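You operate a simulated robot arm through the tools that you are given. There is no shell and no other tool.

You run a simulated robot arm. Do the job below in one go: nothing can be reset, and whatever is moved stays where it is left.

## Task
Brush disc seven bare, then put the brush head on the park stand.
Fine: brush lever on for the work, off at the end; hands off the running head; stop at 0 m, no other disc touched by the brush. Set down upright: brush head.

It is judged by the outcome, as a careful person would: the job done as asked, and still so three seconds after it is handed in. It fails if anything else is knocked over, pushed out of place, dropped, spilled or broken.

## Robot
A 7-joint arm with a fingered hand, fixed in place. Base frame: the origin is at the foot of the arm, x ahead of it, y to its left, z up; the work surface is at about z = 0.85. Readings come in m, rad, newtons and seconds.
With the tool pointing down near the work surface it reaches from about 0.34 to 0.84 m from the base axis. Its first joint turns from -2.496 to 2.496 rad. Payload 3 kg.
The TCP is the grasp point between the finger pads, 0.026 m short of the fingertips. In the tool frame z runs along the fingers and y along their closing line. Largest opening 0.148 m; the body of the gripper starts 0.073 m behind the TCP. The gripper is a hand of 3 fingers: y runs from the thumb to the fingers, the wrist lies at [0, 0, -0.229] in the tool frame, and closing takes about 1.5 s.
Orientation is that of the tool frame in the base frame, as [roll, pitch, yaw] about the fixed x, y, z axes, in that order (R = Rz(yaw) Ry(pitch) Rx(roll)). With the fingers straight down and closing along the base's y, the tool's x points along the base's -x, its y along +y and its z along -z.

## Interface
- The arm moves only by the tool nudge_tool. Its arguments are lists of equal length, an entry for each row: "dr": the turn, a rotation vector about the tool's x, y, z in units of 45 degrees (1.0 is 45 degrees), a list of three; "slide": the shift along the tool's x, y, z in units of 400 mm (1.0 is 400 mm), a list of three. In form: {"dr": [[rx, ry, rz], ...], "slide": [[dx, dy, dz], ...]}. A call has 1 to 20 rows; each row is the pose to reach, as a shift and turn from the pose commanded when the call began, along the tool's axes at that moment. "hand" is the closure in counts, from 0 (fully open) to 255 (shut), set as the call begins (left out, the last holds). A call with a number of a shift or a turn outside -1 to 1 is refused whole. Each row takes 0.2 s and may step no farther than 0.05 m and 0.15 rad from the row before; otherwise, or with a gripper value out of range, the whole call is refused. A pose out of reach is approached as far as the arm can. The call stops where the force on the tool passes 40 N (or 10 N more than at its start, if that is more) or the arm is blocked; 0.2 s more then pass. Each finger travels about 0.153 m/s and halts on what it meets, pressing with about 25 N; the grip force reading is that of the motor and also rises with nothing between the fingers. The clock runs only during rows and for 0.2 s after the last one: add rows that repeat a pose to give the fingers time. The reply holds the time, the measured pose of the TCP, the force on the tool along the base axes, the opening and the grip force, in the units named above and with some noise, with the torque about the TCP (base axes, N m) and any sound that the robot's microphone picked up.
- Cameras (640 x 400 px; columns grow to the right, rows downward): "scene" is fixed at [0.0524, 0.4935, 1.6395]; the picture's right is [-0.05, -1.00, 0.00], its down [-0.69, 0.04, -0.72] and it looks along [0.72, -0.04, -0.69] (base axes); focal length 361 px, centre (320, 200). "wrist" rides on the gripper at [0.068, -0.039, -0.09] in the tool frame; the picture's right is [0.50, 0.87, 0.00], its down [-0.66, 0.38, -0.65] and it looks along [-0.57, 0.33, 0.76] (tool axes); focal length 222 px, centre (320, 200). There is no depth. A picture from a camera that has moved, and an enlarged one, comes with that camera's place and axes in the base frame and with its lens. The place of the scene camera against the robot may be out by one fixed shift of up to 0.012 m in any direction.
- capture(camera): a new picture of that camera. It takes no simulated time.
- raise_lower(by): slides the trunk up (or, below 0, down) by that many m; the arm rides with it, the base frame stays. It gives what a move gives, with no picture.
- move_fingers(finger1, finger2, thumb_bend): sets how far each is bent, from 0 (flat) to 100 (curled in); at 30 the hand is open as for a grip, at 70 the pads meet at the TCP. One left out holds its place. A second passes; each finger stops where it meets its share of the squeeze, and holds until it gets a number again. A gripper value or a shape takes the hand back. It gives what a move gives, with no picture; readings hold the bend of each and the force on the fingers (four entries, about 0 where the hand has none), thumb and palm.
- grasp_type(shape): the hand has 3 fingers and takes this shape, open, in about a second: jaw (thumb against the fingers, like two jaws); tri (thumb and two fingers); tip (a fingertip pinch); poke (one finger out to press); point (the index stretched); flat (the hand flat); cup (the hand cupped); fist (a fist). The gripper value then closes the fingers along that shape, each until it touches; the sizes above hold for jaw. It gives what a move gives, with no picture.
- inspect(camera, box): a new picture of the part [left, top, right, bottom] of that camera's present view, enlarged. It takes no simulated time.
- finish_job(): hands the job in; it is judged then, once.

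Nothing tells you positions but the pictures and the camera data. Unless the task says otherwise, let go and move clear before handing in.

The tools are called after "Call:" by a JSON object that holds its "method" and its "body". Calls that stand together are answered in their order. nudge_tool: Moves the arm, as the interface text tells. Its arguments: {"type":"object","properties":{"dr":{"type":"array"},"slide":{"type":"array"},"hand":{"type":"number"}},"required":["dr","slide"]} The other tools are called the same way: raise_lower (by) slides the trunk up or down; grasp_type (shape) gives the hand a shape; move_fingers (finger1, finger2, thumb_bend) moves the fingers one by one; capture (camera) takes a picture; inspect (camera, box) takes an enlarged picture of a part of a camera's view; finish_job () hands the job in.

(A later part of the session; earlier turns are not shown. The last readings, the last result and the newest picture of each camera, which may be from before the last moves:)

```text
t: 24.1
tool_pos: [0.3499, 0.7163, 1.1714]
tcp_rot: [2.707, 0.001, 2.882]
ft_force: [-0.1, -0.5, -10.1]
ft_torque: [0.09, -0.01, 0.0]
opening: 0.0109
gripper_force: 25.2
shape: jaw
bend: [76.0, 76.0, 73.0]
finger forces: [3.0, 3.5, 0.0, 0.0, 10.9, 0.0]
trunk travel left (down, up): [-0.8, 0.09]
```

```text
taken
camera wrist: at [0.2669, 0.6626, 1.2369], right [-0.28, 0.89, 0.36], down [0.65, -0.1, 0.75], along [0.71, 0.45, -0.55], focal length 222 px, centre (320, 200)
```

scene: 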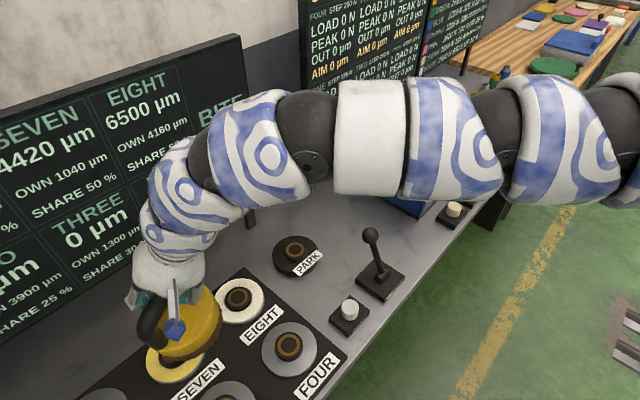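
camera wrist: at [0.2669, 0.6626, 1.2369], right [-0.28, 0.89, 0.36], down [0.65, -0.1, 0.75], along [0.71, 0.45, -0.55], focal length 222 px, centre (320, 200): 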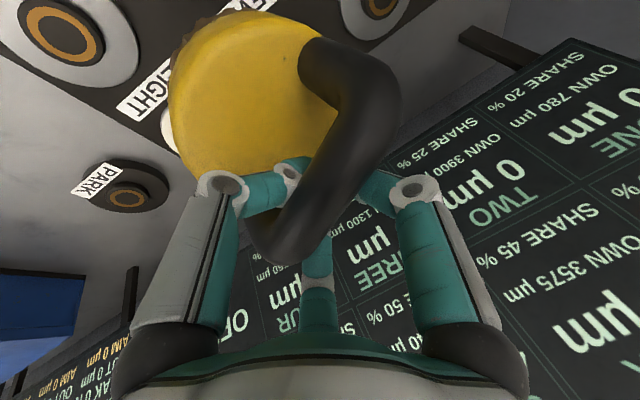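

With the new heading the pose is reachable again. Now I'll move the remaining ~8 cm outward to sit above SEVEN.

Call:
{"method": "nudge_tool", "body": {"dr": [[0, 0, 0], [0, 0, 0], [0, 0, 0], [0, 0, 0], [0, 0, 0], [0, 0, 0], [0, 0, 0]], "slide": [[-0.0117, 0.0283, 0.0181], [-0.0233, 0.0565, 0.0362], [-0.035, 0.0848, 0.0543], [-0.0466, 0.113, 0.0723], [-0.0583, 0.1413, 0.0904], [-0.0699, 0.1695, 0.1085], [-0.0699, 0.1695, 0.1085]]}}

Call:
{"method": "capture", "body": {"camera": "scene"}}

Call:
{"method": "capture", "body": {"camera": "wrist"}}

```text
t: 25.7
tool_pos: [0.3612, 0.7337, 1.1687]
tcp_rot: [2.705, 0.001, 2.882]
ft_force: [-0.9, 0.0, -10.0]
ft_torque: [0.09, 0.01, -0.02]
opening: 0.0109
gripper_force: 24.9
shape: jaw
bend: [76.0, 76.0, 73.0]
finger forces: [2.9, 3.7, 0.1, 0.1, 10.6, 0.0]
out of reach, approached as far as the arm can: row 2, 3, 4, 5, 6, 7
trunk travel left (down, up): [-0.8, 0.09]
```

```text
taken
```

scene: 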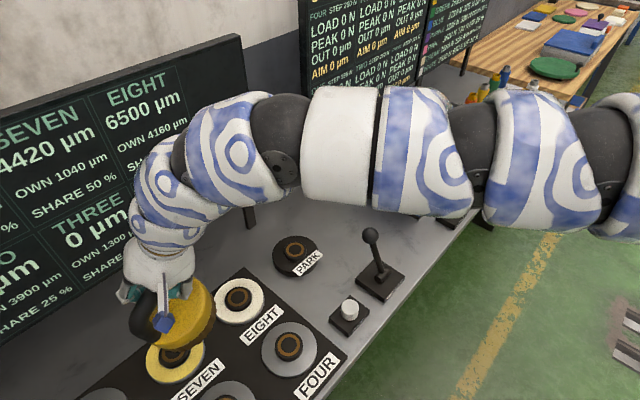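

```text
taken
camera wrist: at [0.2784, 0.6787, 1.2339], right [-0.28, 0.89, 0.36], down [0.65, -0.1, 0.75], along [0.71, 0.45, -0.55], focal length 222 px, centre (320, 200)
```

wrist: 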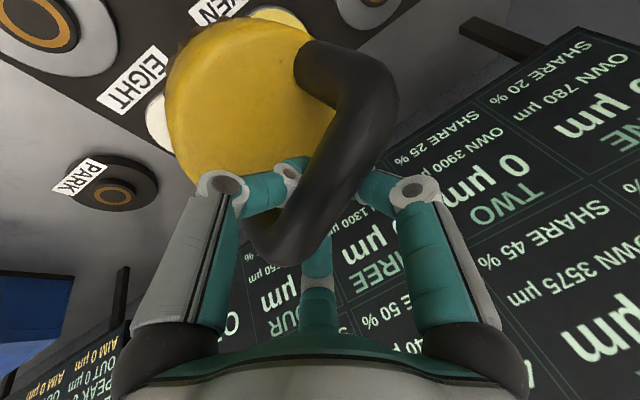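

The arm stops about 6 cm short at this heading, probably because one wrist joint is near its limit. I'll back off a little and turn further about the vertical, toward the wrist heading it started with, then extend again.

Call:
{"method": "nudge_tool", "body": {"dr": [[0, 0.0329, -0.0705], [0, 0.0657, -0.141], [0, 0.0986, -0.2115], [0, 0.1315, -0.282], [0, 0.1644, -0.3525], [0, 0.1972, -0.4229], [0, 0.2301, -0.4934], [0, 0.263, -0.5639], [0, 0.2958, -0.6344], [0, 0.3287, -0.7049], [0, 0.3287, -0.7049]], "slide": [[0.005, -0.022, -0.0103], [0.0099, -0.0443, -0.0207], [0.0149, -0.0664, -0.031], [0.0198, -0.0885, -0.0413], [0.0198, -0.0885, -0.0413], [0.0198, -0.0885, -0.0413], [0.0198, -0.0885, -0.0413], [0.0198, -0.0885, -0.0413], [0.0198, -0.0885, -0.0413], [0.0198, -0.0885, -0.0413], [0.0198, -0.0885, -0.0413]]}}

Call:
{"method": "capture", "body": {"camera": "scene"}}

Call:
{"method": "capture", "body": {"camera": "wrist"}}

```text
t: 28.1
tool_pos: [0.3434, 0.6971, 1.1672]
tcp_rot: [2.707, 0.0, -2.791]
ft_force: [-0.7, 0.4, -9.7]
ft_torque: [0.08, 0.02, -0.03]
opening: 0.0113
gripper_force: 24.8
shape: jaw
bend: [76.0, 76.0, 73.0]
finger forces: [3.5, 3.3, 0.0, 0.1, 10.8, 0.0]
trunk travel left (down, up): [-0.8, 0.09]
```

```text
taken
```

scene: 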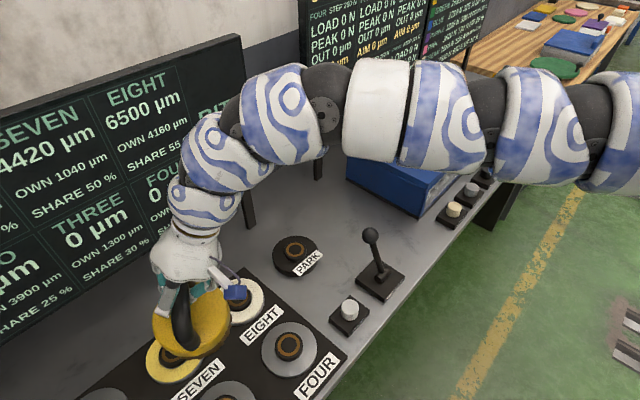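

```text
taken
camera wrist: at [0.3065, 0.6045, 1.2337], right [-0.74, 0.57, 0.36], down [0.59, 0.29, 0.75], along [0.32, 0.77, -0.55], focal length 222 px, centre (320, 200)
```

wrist: 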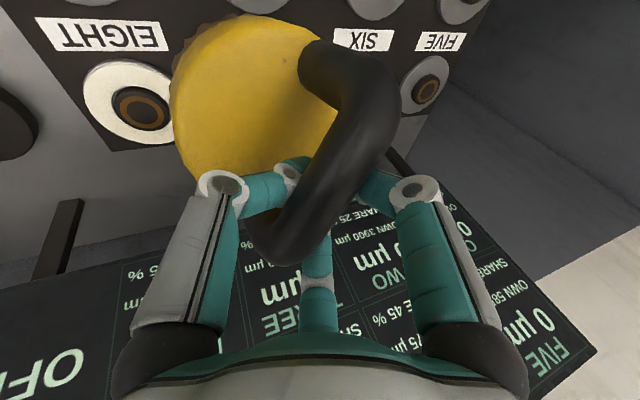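

This heading is fully reachable. Now extending outward toward the point above SEVEN again.

Call:
{"method": "nudge_tool", "body": {"dr": [[0, 0, 0], [0, 0, 0], [0, 0, 0], [0, 0, 0], [0, 0, 0], [0, 0, 0], [0, 0, 0], [0, 0, 0], [0, 0, 0]], "slide": [[-0.0248, 0.0181, 0.0105], [-0.0496, 0.0363, 0.021], [-0.0744, 0.0544, 0.0315], [-0.0993, 0.0725, 0.042], [-0.1241, 0.0906, 0.0525], [-0.1489, 0.1088, 0.063], [-0.1737, 0.1269, 0.0735], [-0.1985, 0.145, 0.084], [-0.1985, 0.145, 0.084]]}}

Call:
{"method": "capture", "body": {"camera": "scene"}}

```text
t: 30.1
tool_pos: [0.3539, 0.7101, 1.1653]
tcp_rot: [2.708, 0.0, -2.79]
ft_force: [0.1, 0.3, -10.0]
ft_torque: [0.06, 0.04, 0.01]
opening: 0.0108
gripper_force: 25.0
shape: jaw
bend: [76.0, 76.0, 73.0]
finger forces: [2.8, 3.4, 0.1, 0.0, 10.2, 0.0]
out of reach, approached as far as the arm can: row 2, 3, 4, 5, 6, 7, 8, 9
trunk travel left (down, up): [-0.8, 0.09]
```

```text
taken
```

scene: 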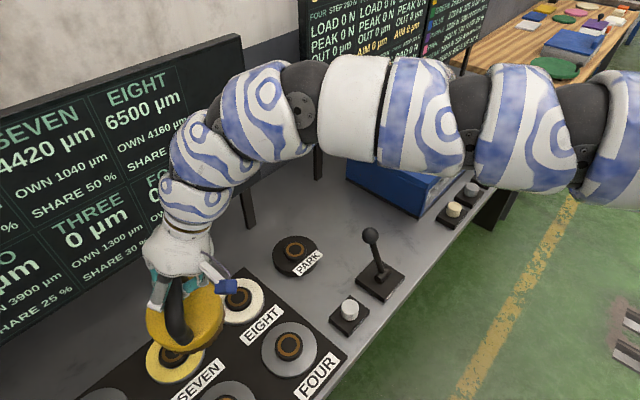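

The limit fits an arm whose shoulder sits well to the right, with reach set by where the wrist is: SEVEN needs a larger lean (about 50–55°) and perhaps a lower trunk. Before re-planning I'll check how the head sits in the grip.

Call:
{"method": "inspect", "body": {"camera": "wrist", "box": [180, 0, 460, 270]}}

Call:
{"method": "inspect", "body": {"camera": "scene", "box": [110, 220, 290, 400]}}

```text
1.48 times, centred on (320, 135) of wrist
camera zoom: at [0.3161, 0.6175, 1.2323], right [-0.74, 0.57, 0.36], down [0.59, 0.29, 0.75], along [0.32, 0.77, -0.55], focal length 329 px, centre (320, 296)
```

zoom: 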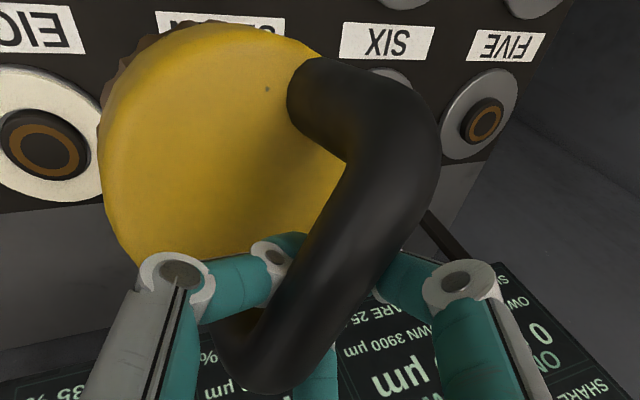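

```text
2.22 times, centred on (200, 310) of scene
camera zoom: at [0.0524, 0.4935, 1.6395], right [-0.05, -1.0, 0.0], down [-0.69, 0.04, -0.72], along [0.72, -0.04, -0.69], focal length 802 px, centre (587, -44)
```

zoom: 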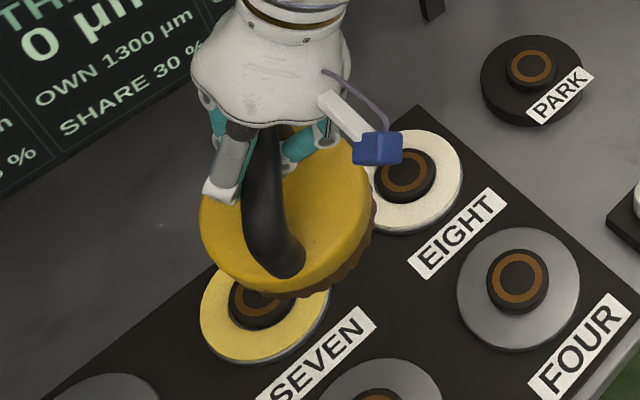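

The bar has ridden up about a centimetre into the palm, so the head is held but shifted. I'll carry it back over the park stand, set it down and regrasp with a larger lean, which gives the reach needed for SEVEN.

Call:
{"method": "nudge_tool", "body": {"dr": [[0, -0.0306, 0.0656], [0, -0.0611, 0.1311], [0, -0.0917, 0.1967], [0, -0.1223, 0.2622], [0, -0.1529, 0.3278], [0, -0.1834, 0.3933], [0, -0.214, 0.4589], [0, -0.2446, 0.5244], [0, -0.2751, 0.59], [0, -0.3057, 0.6555]], "slide": [[-0.0271, -0.0304, -0.0142], [-0.0543, -0.0609, -0.0284], [-0.0814, -0.0913, -0.0426], [-0.1085, -0.1217, -0.0568], [-0.1356, -0.1521, -0.071], [-0.1628, -0.1826, -0.0851], [-0.1899, -0.213, -0.0993], [-0.217, -0.2434, -0.1135], [-0.2441, -0.2738, -0.1277], [-0.2713, -0.3043, -0.1419]]}}

Call:
{"method": "nudge_tool", "body": {"dr": [[0, -0.0306, 0.0656], [0, -0.0611, 0.1311], [0, -0.0917, 0.1967], [0, -0.1223, 0.2622], [0, -0.1529, 0.3278], [0, -0.1834, 0.3933], [0, -0.214, 0.4589], [0, -0.2446, 0.5244], [0, -0.2751, 0.59], [0, -0.3057, 0.6555], [0, -0.3057, 0.6555], [0, -0.3057, 0.6555]], "slide": [[-0.0409, -0.0124, -0.0058], [-0.0819, -0.0248, -0.0116], [-0.1228, -0.0373, -0.0174], [-0.1637, -0.0497, -0.0232], [-0.2047, -0.0621, -0.029], [-0.2456, -0.0745, -0.0347], [-0.2865, -0.0869, -0.0405], [-0.3274, -0.0994, -0.0463], [-0.3684, -0.1118, -0.0521], [-0.4093, -0.1242, -0.0579], [-0.4093, -0.1242, -0.0579], [-0.4093, -0.1242, -0.0579]]}}

Call:
{"method": "capture", "body": {"camera": "scene"}}

Call:
{"method": "inspect", "body": {"camera": "scene", "box": [230, 130, 370, 290]}}

Call:
{"method": "inspect", "body": {"camera": "wrist", "box": [180, 0, 460, 270]}}

```text
t: 32.3
tool_pos: [0.5029, 0.6211, 1.1672]
tcp_rot: [2.705, 0.0, 2.923]
ft_force: [0.0, 0.3, -10.1]
ft_torque: [0.1, 0.03, 0.02]
opening: 0.011
gripper_force: 24.9
shape: jaw
bend: [76.0, 76.0, 73.0]
finger forces: [3.5, 3.7, 0.0, 0.0, 11.0, 0.0]
trunk travel left (down, up): [-0.8, 0.09]
```

```text
t: 34.9
tool_pos: [0.6501, 0.5329, 1.165]
tcp_rot: [2.707, 0.003, 2.358]
ft_force: [-0.1, -0.8, -8.9]
ft_torque: [0.07, -0.09, -0.02]
opening: 0.0108
gripper_force: 24.5
shape: jaw
bend: [76.0, 76.0, 73.0]
finger forces: [3.6, 3.6, 0.0, 0.1, 11.0, 0.0]
trunk travel left (down, up): [-0.8, 0.09]
```

```text
taken
```

scene: 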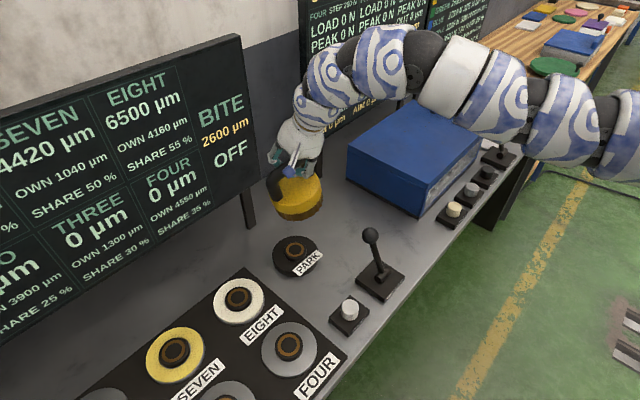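

```text
2.50 times, centred on (300, 210) of scene
camera zoom: at [0.0524, 0.4935, 1.6395], right [-0.05, -1.0, 0.0], down [-0.69, 0.04, -0.72], along [0.72, -0.04, -0.69], focal length 903 px, centre (370, 175)
```

zoom: 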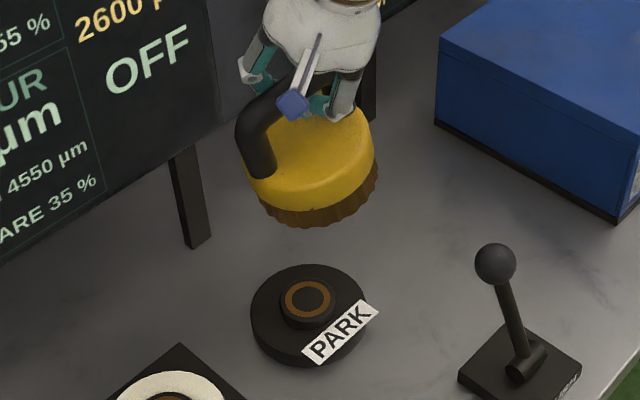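

```text
1.48 times, centred on (320, 135) of wrist
camera zoom: at [0.5513, 0.5282, 1.2317], right [0.2, 0.91, 0.36], down [0.51, -0.42, 0.75], along [0.84, 0.03, -0.55], focal length 329 px, centre (320, 296)
```

zoom: 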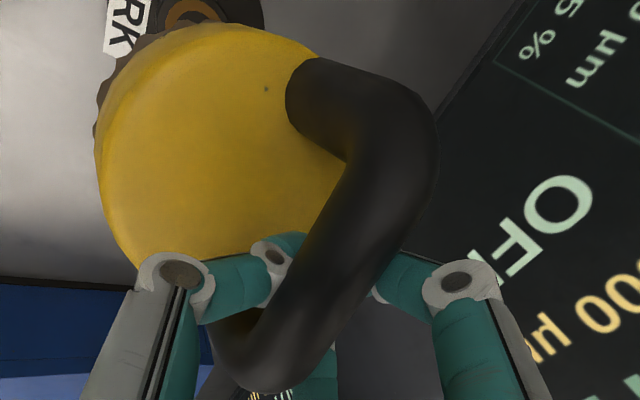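

The head now leans roughly 10° in the grip, with its bottom toward the robot. Leaning the tool further outward by the same amount should bring it upright; I'll measure first.

Call:
{"method": "inspect", "body": {"camera": "scene", "box": [250, 140, 350, 230]}}

```text
4.44 times, centred on (300, 185) of scene
camera zoom: at [0.0524, 0.4935, 1.6395], right [-0.05, -1.0, 0.0], down [-0.69, 0.04, -0.72], along [0.72, -0.04, -0.69], focal length 1605 px, centre (409, 267)
```

zoom: 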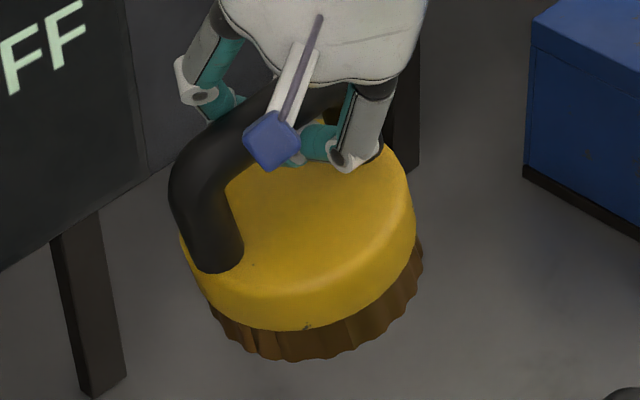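

The head leans about 15° in the grip. I'll lean the tool 15° further about the bar axis to bring the head upright, then look again.

Call:
{"method": "nudge_tool", "body": {"dr": [[-0.0556, 0, 0], [-0.1111, 0, 0], [-0.1667, 0, 0], [-0.2222, 0, 0], [-0.2778, 0, 0], [-0.3333, 0, 0], [-0.3333, 0, 0], [-0.3333, 0, 0]], "slide": [[0, 0, 0], [0, 0, 0], [0, 0, 0], [0, 0, 0], [0, 0, 0], [0, 0, 0], [0, 0, 0], [0, 0, 0]]}}

Call:
{"method": "inspect", "body": {"camera": "scene", "box": [250, 140, 350, 230]}}

Call:
{"method": "capture", "body": {"camera": "wrist"}}

```text
t: 36.7
tool_pos: [0.6513, 0.5316, 1.1656]
tcp_rot: [2.446, 0.002, 2.357]
ft_force: [1.2, 0.6, -9.3]
ft_torque: [0.0, 0.0, 0.01]
opening: 0.0107
gripper_force: 25.0
shape: jaw
bend: [76.0, 76.0, 73.0]
finger forces: [3.5, 3.7, 0.1, 0.0, 9.9, 0.0]
trunk travel left (down, up): [-0.8, 0.09]
```

```text
4.44 times, centred on (300, 185) of scene
camera zoom: at [0.0524, 0.4935, 1.6395], right [-0.05, -1.0, 0.0], down [-0.69, 0.04, -0.72], along [0.72, -0.04, -0.69], focal length 1605 px, centre (409, 267)
```

zoom: 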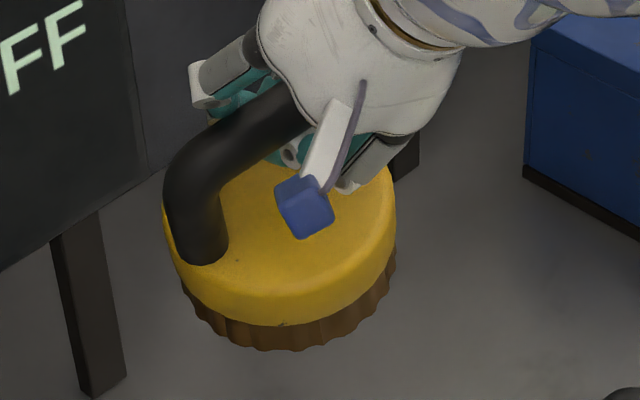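

```text
taken
camera wrist: at [0.5412, 0.5181, 1.2107], right [0.12, 0.82, 0.56], down [0.37, -0.55, 0.74], along [0.92, 0.12, -0.37], focal length 222 px, centre (320, 200)
```

wrist: 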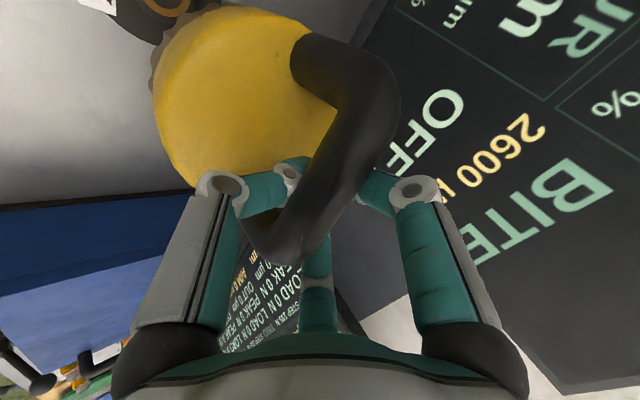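

At 40° lean the head hangs upright and the torque about the TCP is near zero, so its centre is right under the TCP. I'll lower it toward the park hub, pausing just above to check alignment.

Call:
{"method": "nudge_tool", "body": {"dr": [[0, 0, 0], [0, 0, 0], [0, 0, 0], [0, 0, 0], [0, 0, 0], [0, 0, 0], [0, 0, 0], [0, 0, 0]], "slide": [[0, -0.0293, 0.0349], [0, -0.0585, 0.0697], [0, -0.0878, 0.1046], [0, -0.117, 0.1394], [0, -0.1463, 0.1743], [0, -0.1755, 0.2091], [0, -0.2048, 0.244], [0, -0.234, 0.2788]]}}

Call:
{"method": "inspect", "body": {"camera": "scene", "box": [250, 180, 350, 290]}}

Call:
{"method": "capture", "body": {"camera": "wrist"}}

```text
t: 38.5
tool_pos: [0.6505, 0.532, 1.0201]
tcp_rot: [2.444, -0.001, 2.356]
ft_force: [-0.1, 0.3, -10.6]
ft_torque: [0.0, -0.02, 0.01]
opening: 0.011
gripper_force: 24.5
shape: jaw
bend: [76.0, 76.0, 73.0]
finger forces: [3.3, 3.7, 0.0, 0.0, 10.3, 0.0]
trunk travel left (down, up): [-0.8, 0.09]
```

```text
3.64 times, centred on (300, 235) of scene
camera zoom: at [0.0524, 0.4935, 1.6395], right [-0.05, -1.0, 0.0], down [-0.69, 0.04, -0.72], along [0.72, -0.04, -0.69], focal length 1313 px, centre (393, 73)
```

zoom: 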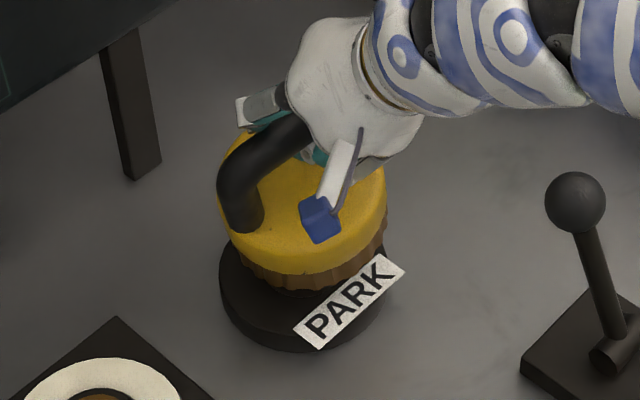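

```text
taken
camera wrist: at [0.5408, 0.5177, 1.0649], right [0.12, 0.82, 0.55], down [0.37, -0.55, 0.74], along [0.92, 0.12, -0.37], focal length 222 px, centre (320, 200)
```

wrist: 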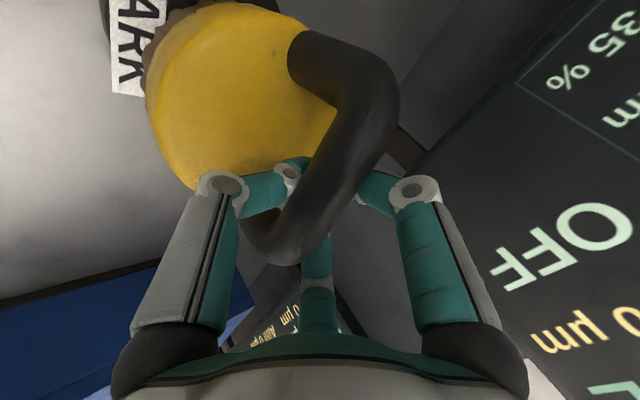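

Aligned laterally over the stand, about 3.5 cm up. Lowering in small steps while watching the force.

Call:
{"method": "nudge_tool", "body": {"dr": [[0, 0, 0], [0, 0, 0], [0, 0, 0], [0, 0, 0], [0, 0, 0]], "slide": [[0, -0.0064, 0.0077], [0, -0.0129, 0.0153], [0, -0.0193, 0.023], [0, -0.0257, 0.0306], [0, -0.0321, 0.0383]]}}

Call:
{"method": "inspect", "body": {"camera": "scene", "box": [250, 180, 350, 290]}}

```text
t: 39.7
tool_pos: [0.6515, 0.5316, 1.0016]
tcp_rot: [2.442, 0.002, 2.354]
ft_force: [0.7, 0.6, -5.1]
ft_torque: [0.08, 0.05, -0.02]
opening: 0.0111
gripper_force: 25.6
shape: jaw
bend: [76.0, 76.0, 73.0]
finger forces: [4.2, 3.7, 0.0, 0.0, 7.7, 0.0]
trunk travel left (down, up): [-0.8, 0.09]
```

```text
3.64 times, centred on (300, 235) of scene
camera zoom: at [0.0524, 0.4935, 1.6395], right [-0.05, -1.0, 0.0], down [-0.69, 0.04, -0.72], along [0.72, -0.04, -0.69], focal length 1313 px, centre (393, 73)
```

zoom: 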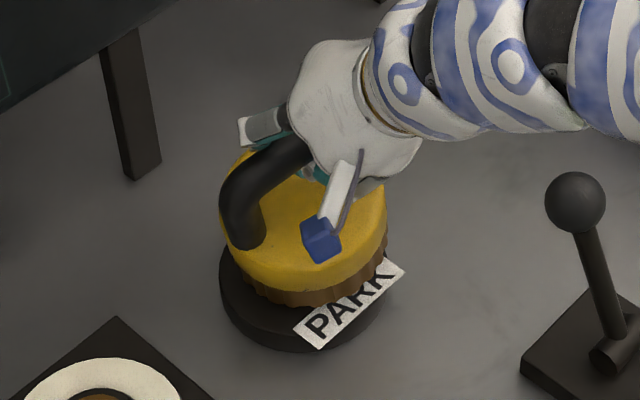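

Contact came about 14 mm above the seated height, on the hub rim, and the torque and picture both say the head is ~3 mm off toward −y/+x. I'll lift slightly, shift ~3.5 mm the other way and lower again.

Call:
{"method": "nudge_tool", "body": {"dr": [[0, 0, 0], [0, 0, 0], [0, 0, 0], [0, 0, 0]], "slide": [[0.0088, 0.0078, -0.0065], [0.0088, 0.0013, 0.0012], [0.0088, -0.0052, 0.009], [0.0088, -0.0115, 0.0165]]}}

Call:
{"method": "inspect", "body": {"camera": "scene", "box": [250, 180, 350, 290]}}

```text
t: 40.7
tool_pos: [0.648, 0.5341, 0.9919]
tcp_rot: [2.447, 0.002, 2.357]
ft_force: [2.2, 0.9, 1.1]
ft_torque: [0.01, 0.08, 0.05]
opening: 0.0106
gripper_force: 25.5
shape: jaw
bend: [76.0, 76.0, 72.0]
finger forces: [2.0, 0.8, 0.0, 0.0, 0.3, 0.0]
trunk travel left (down, up): [-0.8, 0.09]
```

```text
3.64 times, centred on (300, 235) of scene
camera zoom: at [0.0524, 0.4935, 1.6395], right [-0.05, -1.0, 0.0], down [-0.69, 0.04, -0.72], along [0.72, -0.04, -0.69], focal length 1313 px, centre (393, 73)
```

zoom: 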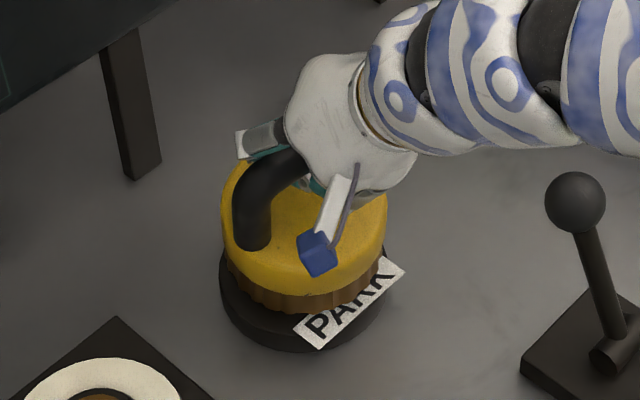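

The weight is off the hand. I'll compare with the original seated view at the same zoom.

Call:
{"method": "inspect", "body": {"camera": "scene", "box": [255, 195, 345, 285]}}

Call:
{"method": "capture", "body": {"camera": "wrist"}}

```text
4.44 times, centred on (300, 240) of scene
camera zoom: at [0.0524, 0.4935, 1.6395], right [-0.05, -1.0, 0.0], down [-0.69, 0.04, -0.72], along [0.72, -0.04, -0.69], focal length 1605 px, centre (409, 22)
```

zoom: 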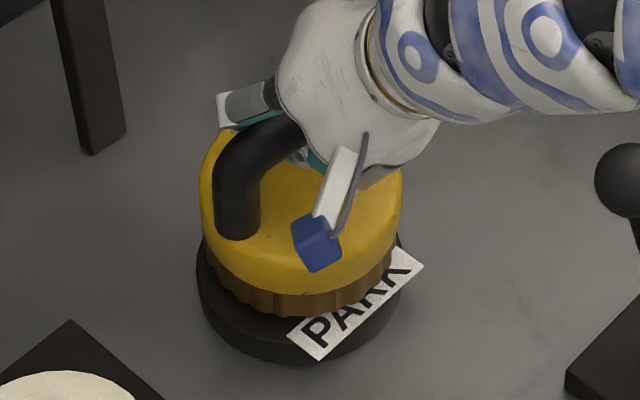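

```text
taken
camera wrist: at [0.539, 0.5203, 1.0373], right [0.12, 0.82, 0.56], down [0.37, -0.55, 0.74], along [0.92, 0.12, -0.37], focal length 222 px, centre (320, 200)
```

wrist: 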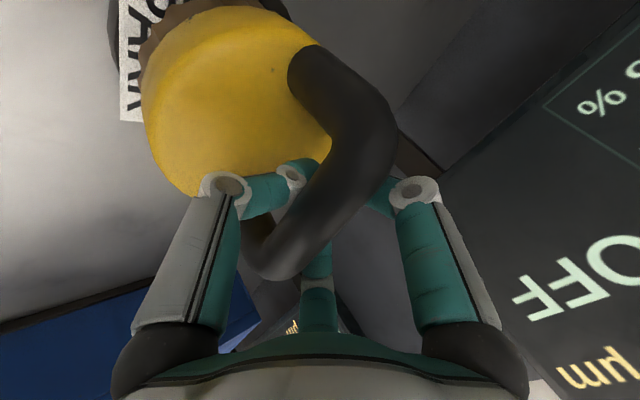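

The head is sitting about 4 mm off to −y and is slightly propped, so it isn't fully seated. I'll lift it 25 mm clear, measure the hanging offset again, and correct it.

Call:
{"method": "nudge_tool", "body": {"dr": [[0, 0, 0], [0, 0, 0], [0, 0, 0], [0, 0, 0], [0, 0, 0]], "slide": [[0, 0.01, -0.012], [0, 0.0201, -0.0239], [0, 0.0301, -0.0359], [0, 0.0402, -0.0479], [0, 0.0402, -0.0479]]}}

Call:
{"method": "inspect", "body": {"camera": "scene", "box": [255, 195, 345, 285]}}

Call:
{"method": "capture", "body": {"camera": "wrist"}}

```text
t: 41.9
tool_pos: [0.6492, 0.5364, 1.0176]
tcp_rot: [2.446, 0.002, 2.355]
ft_force: [1.3, 0.3, -9.3]
ft_torque: [0.09, -0.06, 0.04]
opening: 0.0109
gripper_force: 25.4
shape: jaw
bend: [76.0, 76.0, 72.0]
finger forces: [1.4, 1.4, 0.0, 0.0, 10.7, 0.0]
trunk travel left (down, up): [-0.8, 0.09]
```

```text
4.44 times, centred on (300, 240) of scene
camera zoom: at [0.0524, 0.4935, 1.6395], right [-0.05, -1.0, 0.0], down [-0.69, 0.04, -0.72], along [0.72, -0.04, -0.69], focal length 1605 px, centre (409, 22)
```

zoom: 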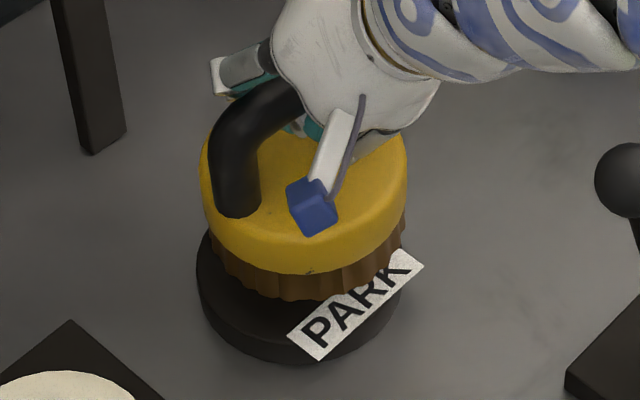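

```text
taken
camera wrist: at [0.54, 0.5213, 1.0623], right [0.12, 0.82, 0.56], down [0.37, -0.55, 0.74], along [0.92, 0.12, -0.37], focal length 222 px, centre (320, 200)
```

wrist: 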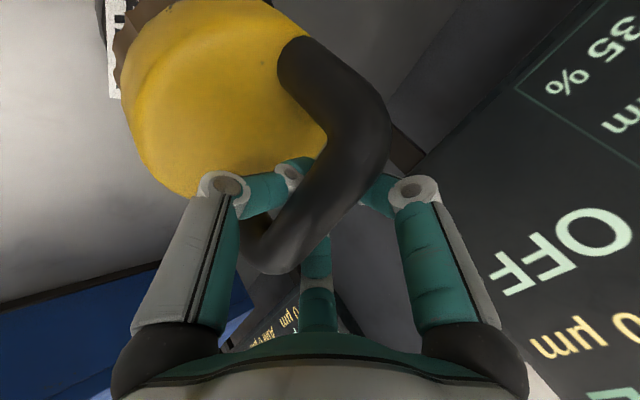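

The contact turned the head a little more in the grip (its centre of mass is now ~1 cm inward), which matches a 48° lean. I'll lean the tool 8° more to level it and re-measure.

Call:
{"method": "nudge_tool", "body": {"dr": [[-0.0444, 0, 0], [-0.0889, 0, 0], [-0.1333, 0, 0], [-0.1778, 0, 0], [-0.1778, 0, 0]], "slide": [[0, 0.002, -0.0025], [0, 0.004, -0.005], [0, 0.006, -0.0075], [0, 0.0081, -0.0096], [0, 0.0081, -0.0096]]}}

Call:
{"method": "inspect", "body": {"camera": "scene", "box": [255, 195, 345, 285]}}

Call:
{"method": "capture", "body": {"camera": "scene"}}

```text
t: 43.1
tool_pos: [0.6485, 0.5351, 1.023]
tcp_rot: [2.304, 0.003, 2.356]
ft_force: [-0.4, 0.8, -10.6]
ft_torque: [0.05, -0.02, -0.04]
opening: 0.0107
gripper_force: 25.3
shape: jaw
bend: [76.0, 76.0, 72.0]
finger forces: [1.6, 1.7, 0.1, 0.1, 10.1, 0.0]
trunk travel left (down, up): [-0.8, 0.09]
```

```text
4.44 times, centred on (300, 240) of scene
camera zoom: at [0.0524, 0.4935, 1.6395], right [-0.05, -1.0, 0.0], down [-0.69, 0.04, -0.72], along [0.72, -0.04, -0.69], focal length 1605 px, centre (409, 22)
```

zoom: 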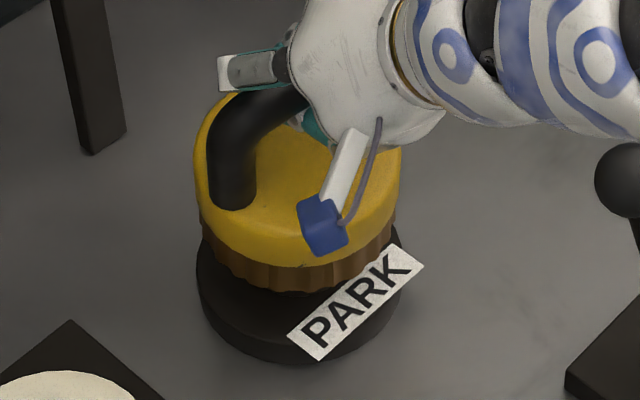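

```text
taken
```

scene: 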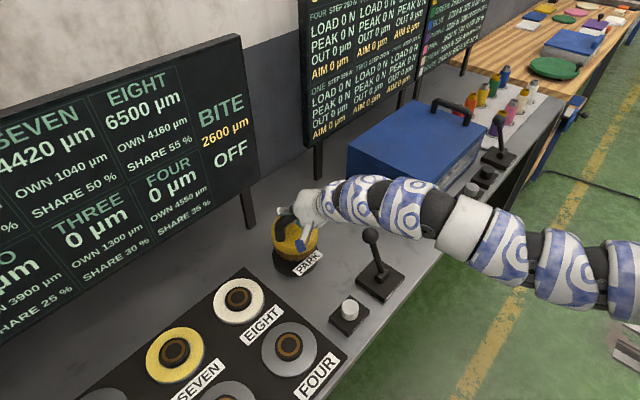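

The head is nearly level now, hanging ~3–4 mm short of the hub centre. I'll take a few still readings to average out the torque noise before correcting.

Call:
{"method": "nudge_tool", "body": {"dr": [[0, 0, 0]], "slide": [[0, 0, 0]]}}

Call:
{"method": "nudge_tool", "body": {"dr": [[0, 0, 0]], "slide": [[0, 0, 0]]}}

Call:
{"method": "nudge_tool", "body": {"dr": [[0, 0, 0]], "slide": [[0, 0, 0]]}}

Call:
{"method": "inspect", "body": {"camera": "scene", "box": [265, 200, 325, 280]}}

Call:
{"method": "capture", "body": {"camera": "wrist"}}

```text
t: 43.5
tool_pos: [0.6483, 0.5358, 1.0222]
tcp_rot: [2.305, 0.001, 2.356]
ft_force: [-0.2, 0.3, -10.0]
ft_torque: [0.04, -0.08, -0.01]
opening: 0.0108
gripper_force: 25.0
shape: jaw
bend: [76.0, 76.0, 72.0]
finger forces: [1.6, 1.7, 0.0, 0.0, 10.1, 0.0]
trunk travel left (down, up): [-0.8, 0.09]
```

```text
t: 43.9
tool_pos: [0.6487, 0.535, 1.0229]
tcp_rot: [2.306, 0.001, 2.356]
ft_force: [0.3, 0.0, -10.1]
ft_torque: [0.05, -0.05, 0.01]
opening: 0.0109
gripper_force: 25.6
shape: jaw
bend: [76.0, 76.0, 72.0]
finger forces: [1.7, 1.6, 0.1, 0.0, 10.1, 0.1]
trunk travel left (down, up): [-0.8, 0.09]
```

```text
t: 44.3
tool_pos: [0.6476, 0.5361, 1.0223]
tcp_rot: [2.307, 0.004, 2.355]
ft_force: [-0.2, 0.4, -9.4]
ft_torque: [0.04, -0.05, 0.0]
opening: 0.0109
gripper_force: 25.2
shape: jaw
bend: [76.0, 76.0, 72.0]
finger forces: [1.6, 1.8, 0.0, 0.0, 10.1, 0.1]
trunk travel left (down, up): [-0.8, 0.09]
```

```text
5.00 times, centred on (295, 240) of scene
camera zoom: at [0.0524, 0.4935, 1.6395], right [-0.05, -1.0, 0.0], down [-0.69, 0.04, -0.72], along [0.72, -0.04, -0.69], focal length 1806 px, centre (445, 0)
```

zoom: 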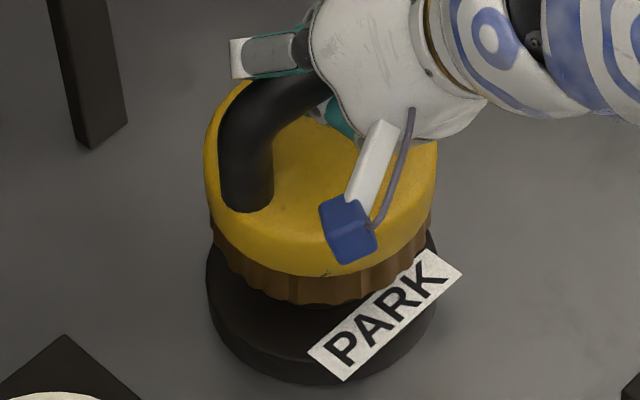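

```text
taken
camera wrist: at [0.5359, 0.5173, 1.0549], right [0.06, 0.76, 0.64], down [0.3, -0.63, 0.72], along [0.95, 0.15, -0.26], focal length 222 px, centre (320, 200)
```

wrist: 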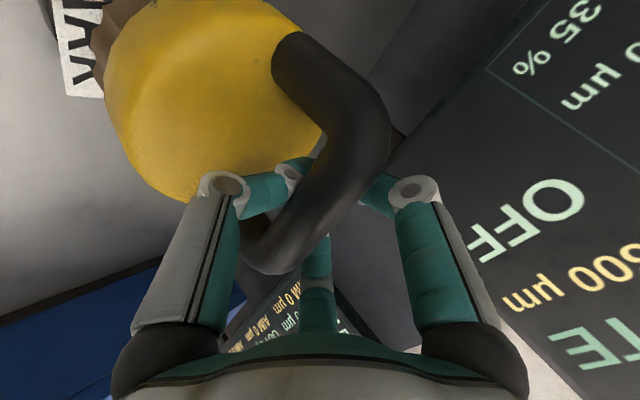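

The centre of mass is still ~7 mm inward, so about 4° of lean remains. I'll lean the tool 4° more and shift the TCP over the hub, then re-read.

Call:
{"method": "nudge_tool", "body": {"dr": [[-0.0444, 0, 0], [-0.0889, 0, 0], [-0.0889, 0, 0]], "slide": [[0, 0, 0], [0, 0, 0], [0, 0, 0]]}}

Call:
{"method": "nudge_tool", "body": {"dr": [[0, 0, 0]], "slide": [[0, 0, 0]]}}

Call:
{"method": "nudge_tool", "body": {"dr": [[0, 0, 0]], "slide": [[0, 0, 0]]}}

Call:
{"method": "inspect", "body": {"camera": "scene", "box": [265, 200, 325, 280]}}

```text
t: 45.1
tool_pos: [0.6488, 0.5354, 1.0228]
tcp_rot: [2.236, 0.001, 2.356]
ft_force: [0.1, 0.2, -9.5]
ft_torque: [0.03, -0.02, -0.03]
opening: 0.0111
gripper_force: 25.2
shape: jaw
bend: [76.0, 76.0, 72.0]
finger forces: [1.8, 1.8, 0.1, 0.0, 10.0, 0.0]
trunk travel left (down, up): [-0.8, 0.09]
```

```text
t: 45.5
tool_pos: [0.648, 0.535, 1.023]
tcp_rot: [2.235, 0.001, 2.355]
ft_force: [0.5, -0.3, -9.8]
ft_torque: [0.09, 0.02, 0.03]
opening: 0.0108
gripper_force: 24.6
shape: jaw
bend: [76.0, 76.0, 72.0]
finger forces: [1.8, 1.8, 0.1, 0.0, 10.1, 0.0]
trunk travel left (down, up): [-0.8, 0.09]
```

```text
t: 45.9
tool_pos: [0.6491, 0.5349, 1.0228]
tcp_rot: [2.236, 0.002, 2.356]
ft_force: [0.3, -0.3, -10.3]
ft_torque: [0.04, -0.02, 0.03]
opening: 0.0108
gripper_force: 25.0
shape: jaw
bend: [76.0, 76.0, 72.0]
finger forces: [1.8, 2.0, 0.1, 0.1, 10.0, 0.1]
trunk travel left (down, up): [-0.8, 0.09]
```

```text
5.00 times, centred on (295, 240) of scene
camera zoom: at [0.0524, 0.4935, 1.6395], right [-0.05, -1.0, 0.0], down [-0.69, 0.04, -0.72], along [0.72, -0.04, -0.69], focal length 1806 px, centre (445, 0)
```

zoom: 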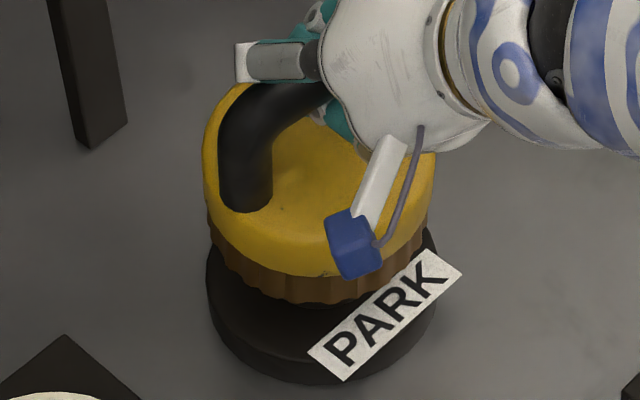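

The head is now level (torque about its lean axis near zero) and ~3 mm short in y. Shifting over the hub and lowering 16 mm in small steps.

Call:
{"method": "nudge_tool", "body": {"dr": [[0, 0, 0], [0, 0, 0], [0, 0, 0], [0, 0, 0], [0, 0, 0]], "slide": [[0.0035, 0.0055, 0.007], [0.0035, -0.0024, 0.0132], [0.0035, -0.0103, 0.0194], [0.0035, -0.0182, 0.0256], [0.0035, -0.0261, 0.0318]]}}

Call:
{"method": "inspect", "body": {"camera": "scene", "box": [265, 200, 325, 280]}}

```text
t: 47.1
tool_pos: [0.6495, 0.5383, 1.006]
tcp_rot: [2.236, 0.002, 2.356]
ft_force: [-0.8, -0.3, -9.4]
ft_torque: [0.01, -0.02, 0.01]
opening: 0.0108
gripper_force: 25.1
shape: jaw
bend: [76.0, 76.0, 73.0]
finger forces: [1.8, 1.9, 0.1, 0.0, 10.3, 0.1]
trunk travel left (down, up): [-0.8, 0.09]
```

```text
5.00 times, centred on (295, 240) of scene
camera zoom: at [0.0524, 0.4935, 1.6395], right [-0.05, -1.0, 0.0], down [-0.69, 0.04, -0.72], along [0.72, -0.04, -0.69], focal length 1806 px, centre (445, 0)
```

zoom: 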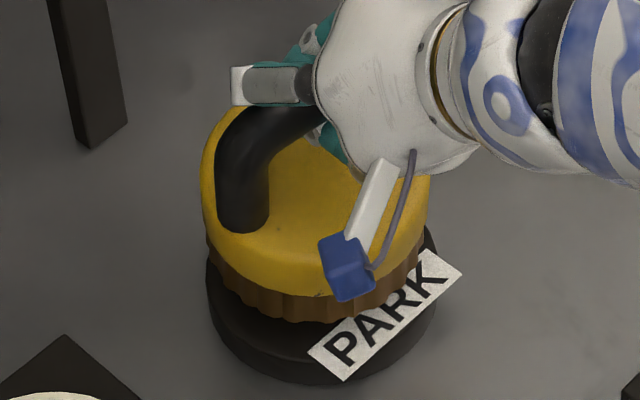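

Laterally aligned now (315 px against 315 expected). Continuing down in 3 mm steps.

Call:
{"method": "nudge_tool", "body": {"dr": [[0, 0, 0], [0, 0, 0]], "slide": [[0, -0.0059, 0.0046], [0, -0.0118, 0.0092]]}}

Call:
{"method": "nudge_tool", "body": {"dr": [[0, 0, 0]], "slide": [[0, -0.0059, 0.0046]]}}

Call:
{"method": "inspect", "body": {"camera": "scene", "box": [265, 200, 325, 280]}}

```text
t: 47.7
tool_pos: [0.6495, 0.5376, 1.0001]
tcp_rot: [2.236, 0.002, 2.357]
ft_force: [0.3, 0.8, -9.8]
ft_torque: [0.01, -0.02, 0.02]
opening: 0.0111
gripper_force: 25.1
shape: jaw
bend: [76.0, 76.0, 73.0]
finger forces: [1.9, 1.8, 0.0, 0.1, 10.3, 0.0]
trunk travel left (down, up): [-0.8, 0.09]
```

```text
t: 48.1
tool_pos: [0.65, 0.5385, 0.9978]
tcp_rot: [2.234, 0.002, 2.358]
ft_force: [0.6, 0.7, -6.1]
ft_torque: [0.0, 0.0, 0.0]
opening: 0.0111
gripper_force: 25.0
shape: jaw
bend: [76.0, 76.0, 72.0]
finger forces: [2.2, 2.4, 0.0, 0.1, 7.9, 0.1]
trunk travel left (down, up): [-0.8, 0.09]
```

```text
5.00 times, centred on (295, 240) of scene
camera zoom: at [0.0524, 0.4935, 1.6395], right [-0.05, -1.0, 0.0], down [-0.69, 0.04, -0.72], along [0.72, -0.04, -0.69], focal length 1806 px, centre (445, 0)
```

zoom: 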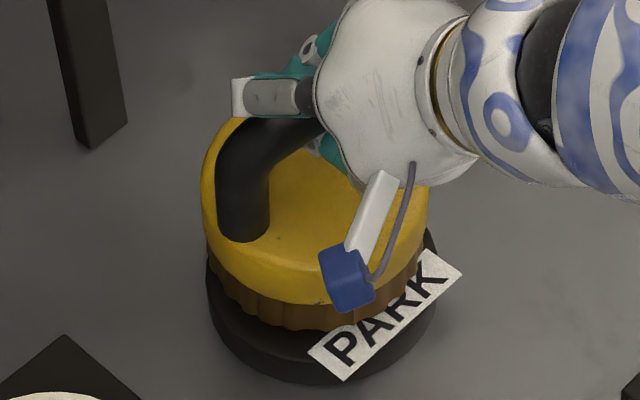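

Light contact with zero torque, so the support is directly under the head. A couple more millimetres down to see whether it is fully seated.

Call:
{"method": "nudge_tool", "body": {"dr": [[0, 0, 0]], "slide": [[0, -0.0039, 0.0031]]}}

Call:
{"method": "nudge_tool", "body": {"dr": [[0, 0, 0]], "slide": [[0, -0.0039, 0.0031]]}}

Call:
{"method": "inspect", "body": {"camera": "scene", "box": [265, 200, 325, 280]}}

```text
t: 48.5
tool_pos: [0.6497, 0.5393, 0.997]
tcp_rot: [2.232, -0.001, 2.357]
ft_force: [2.0, 1.3, 0.1]
ft_torque: [0.0, 0.02, 0.01]
opening: 0.0111
gripper_force: 24.9
shape: jaw
bend: [76.0, 76.0, 72.0]
finger forces: [3.2, 3.3, 0.1, 0.0, 4.2, 0.1]
trunk travel left (down, up): [-0.8, 0.09]
```

```text
t: 48.9
tool_pos: [0.6499, 0.5382, 0.9942]
tcp_rot: [2.235, -0.001, 2.357]
ft_force: [1.2, 0.1, 0.1]
ft_torque: [0.01, 0.06, -0.01]
opening: 0.0108
gripper_force: 25.0
shape: jaw
bend: [76.0, 76.0, 72.0]
finger forces: [2.7, 1.6, 0.0, 0.0, 2.8, 0.0]
trunk travel left (down, up): [-0.8, 0.09]
```

```text
5.00 times, centred on (295, 240) of scene
camera zoom: at [0.0524, 0.4935, 1.6395], right [-0.05, -1.0, 0.0], down [-0.69, 0.04, -0.72], along [0.72, -0.04, -0.69], focal length 1806 px, centre (445, 0)
```

zoom: 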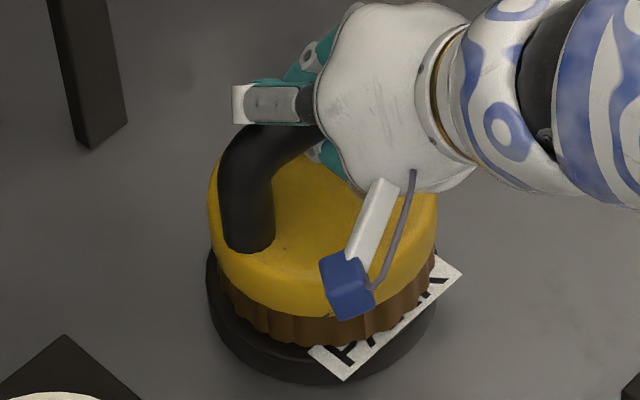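

The last step seems to have shifted the head toward the robot. I'll look closely before doing anything else.

Call:
{"method": "inspect", "body": {"camera": "scene", "box": [255, 195, 345, 285]}}

Call:
{"method": "capture", "body": {"camera": "wrist"}}

Call:
{"method": "nudge_tool", "body": {"dr": [[0, 0, 0]], "slide": [[0, 0, 0]]}}

```text
4.44 times, centred on (300, 240) of scene
camera zoom: at [0.0524, 0.4935, 1.6395], right [-0.05, -1.0, 0.0], down [-0.69, 0.04, -0.72], along [0.72, -0.04, -0.69], focal length 1605 px, centre (409, 22)
```

zoom: 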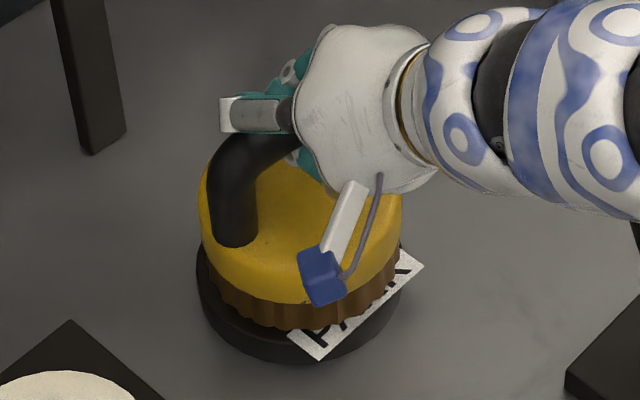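

```text
taken
camera wrist: at [0.5351, 0.5191, 1.0197], right [0.02, 0.73, 0.68], down [0.26, -0.66, 0.7], along [0.96, 0.16, -0.21], focal length 222 px, centre (320, 200)
```

wrist: 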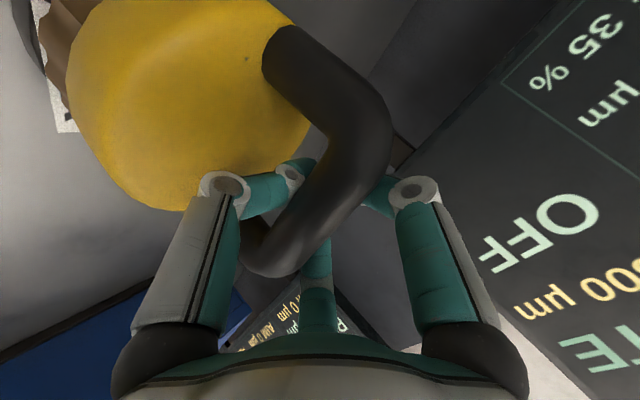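

```text
t: 49.3
tool_pos: [0.6497, 0.538, 0.9938]
tcp_rot: [2.234, 0.0, 2.357]
ft_force: [1.6, 0.7, -0.4]
ft_torque: [0.01, 0.05, 0.02]
opening: 0.0111
gripper_force: 25.0
shape: jaw
bend: [76.0, 76.0, 72.0]
finger forces: [2.7, 1.6, 0.0, 0.0, 2.8, 0.0]
trunk travel left (down, up): [-0.8, 0.09]
```

The head is carried by the stand now (tool force ≈ 0) and roughly level. I'll open the fingers with the thumb only partly open, so it doesn't press on the yellow body, and see how the head settles.

Call:
{"method": "move_fingers", "body": {"finger1": 30, "finger2": 30, "thumb_bend": 54}}

Call:
{"method": "inspect", "body": {"camera": "scene", "box": [255, 195, 345, 285]}}

Call:
{"method": "capture", "body": {"camera": "wrist"}}

```text
t: 50.3
tool_pos: [0.6493, 0.5389, 0.9943]
tcp_rot: [2.234, 0.001, 2.357]
ft_force: [1.1, 0.2, 2.0]
ft_torque: [0.02, -0.02, 0.01]
opening: 0.0884
gripper_force: 1.2
shape: fingers
bend: [30.0, 30.0, 55.0]
finger forces: [0.0, 0.0, 0.0, 0.0, 2.3, 0.0]
trunk travel left (down, up): [-0.8, 0.09]
```

```text
4.44 times, centred on (300, 240) of scene
camera zoom: at [0.0524, 0.4935, 1.6395], right [-0.05, -1.0, 0.0], down [-0.69, 0.04, -0.72], along [0.72, -0.04, -0.69], focal length 1605 px, centre (409, 22)
```

zoom: 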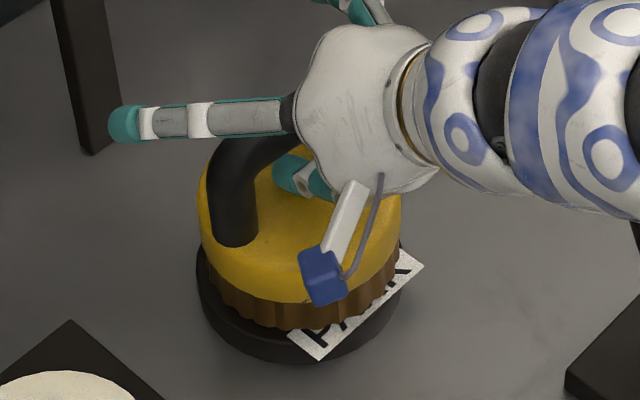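

```text
taken
camera wrist: at [0.5351, 0.5187, 1.0198], right [0.02, 0.73, 0.68], down [0.26, -0.66, 0.7], along [0.96, 0.16, -0.21], focal length 222 px, centre (320, 200)
```

wrist: 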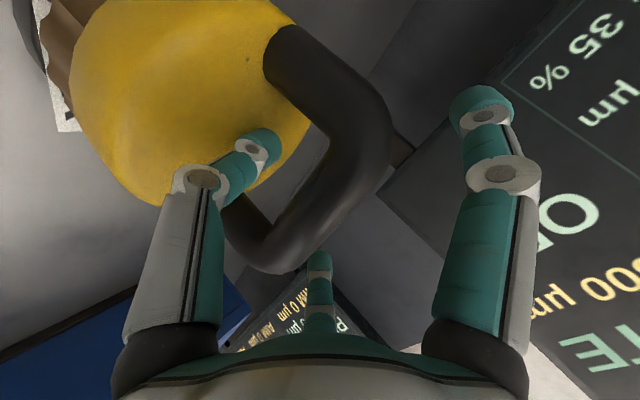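

The thumb lightly touches the yellow top; I'll curl it slightly to free it, then back straight out along the hand's axis.

Call:
{"method": "move_fingers", "body": {"thumb_bend": 58}}

Call:
{"method": "nudge_tool", "body": {"dr": [[0, 0, 0], [0, 0, 0], [0, 0, 0], [0, 0, 0], [0, 0, 0], [0, 0, 0], [0, 0, 0]], "slide": [[0, 0, -0.02], [0, 0, -0.05], [0, 0, -0.1], [0, 0, -0.16], [0, 0, -0.22], [0, 0, -0.28], [0, 0, -0.34]]}}

Call:
{"method": "inspect", "body": {"camera": "scene", "box": [255, 195, 345, 285]}}

Call:
{"method": "capture", "body": {"camera": "wrist"}}

```text
t: 51.3
tool_pos: [0.6493, 0.5385, 0.9942]
tcp_rot: [2.234, 0.001, 2.356]
ft_force: [0.1, 0.0, -0.2]
ft_torque: [0.0, 0.03, -0.01]
opening: 0.0866
gripper_force: 0.0
shape: fingers
bend: [30.0, 30.0, 57.0]
finger forces: [0.0, 0.0, 0.1, 0.1, 0.0, 0.0]
trunk travel left (down, up): [-0.8, 0.09]
```

```text
t: 52.9
tool_pos: [0.5739, 0.4616, 1.0791]
tcp_rot: [2.233, 0.003, 2.354]
ft_force: [0.6, -0.5, -0.2]
ft_torque: [0.02, -0.03, -0.01]
opening: 0.0863
gripper_force: 0.1
shape: fingers
bend: [30.0, 30.0, 57.0]
finger forces: [0.0, 0.0, 0.1, 0.0, 0.1, 0.0]
trunk travel left (down, up): [-0.8, 0.09]
```

```text
4.44 times, centred on (300, 240) of scene
camera zoom: at [0.0524, 0.4935, 1.6395], right [-0.05, -1.0, 0.0], down [-0.69, 0.04, -0.72], along [0.72, -0.04, -0.69], focal length 1605 px, centre (409, 22)
```

zoom: 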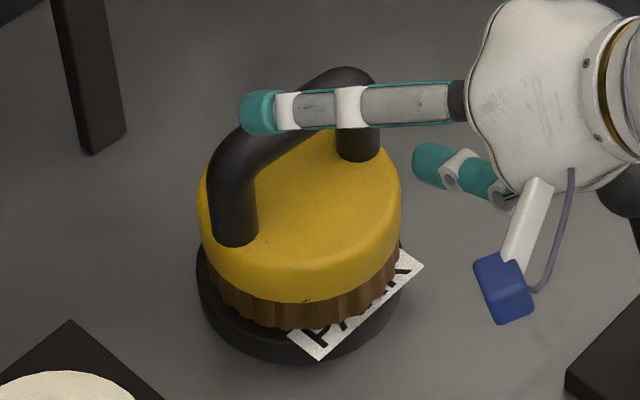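

```text
taken
camera wrist: at [0.4601, 0.4431, 1.1047], right [0.02, 0.73, 0.68], down [0.26, -0.66, 0.7], along [0.96, 0.16, -0.21], focal length 222 px, centre (320, 200)
```

wrist: 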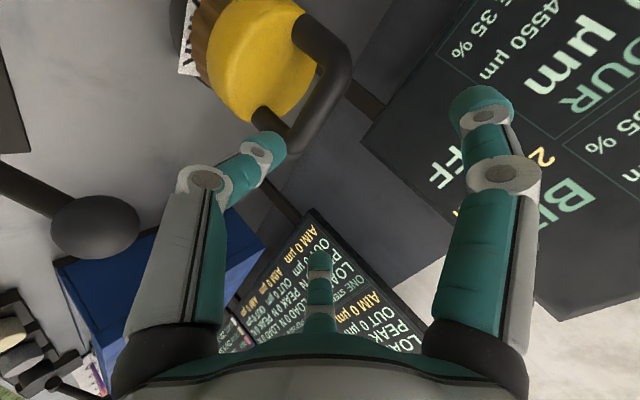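

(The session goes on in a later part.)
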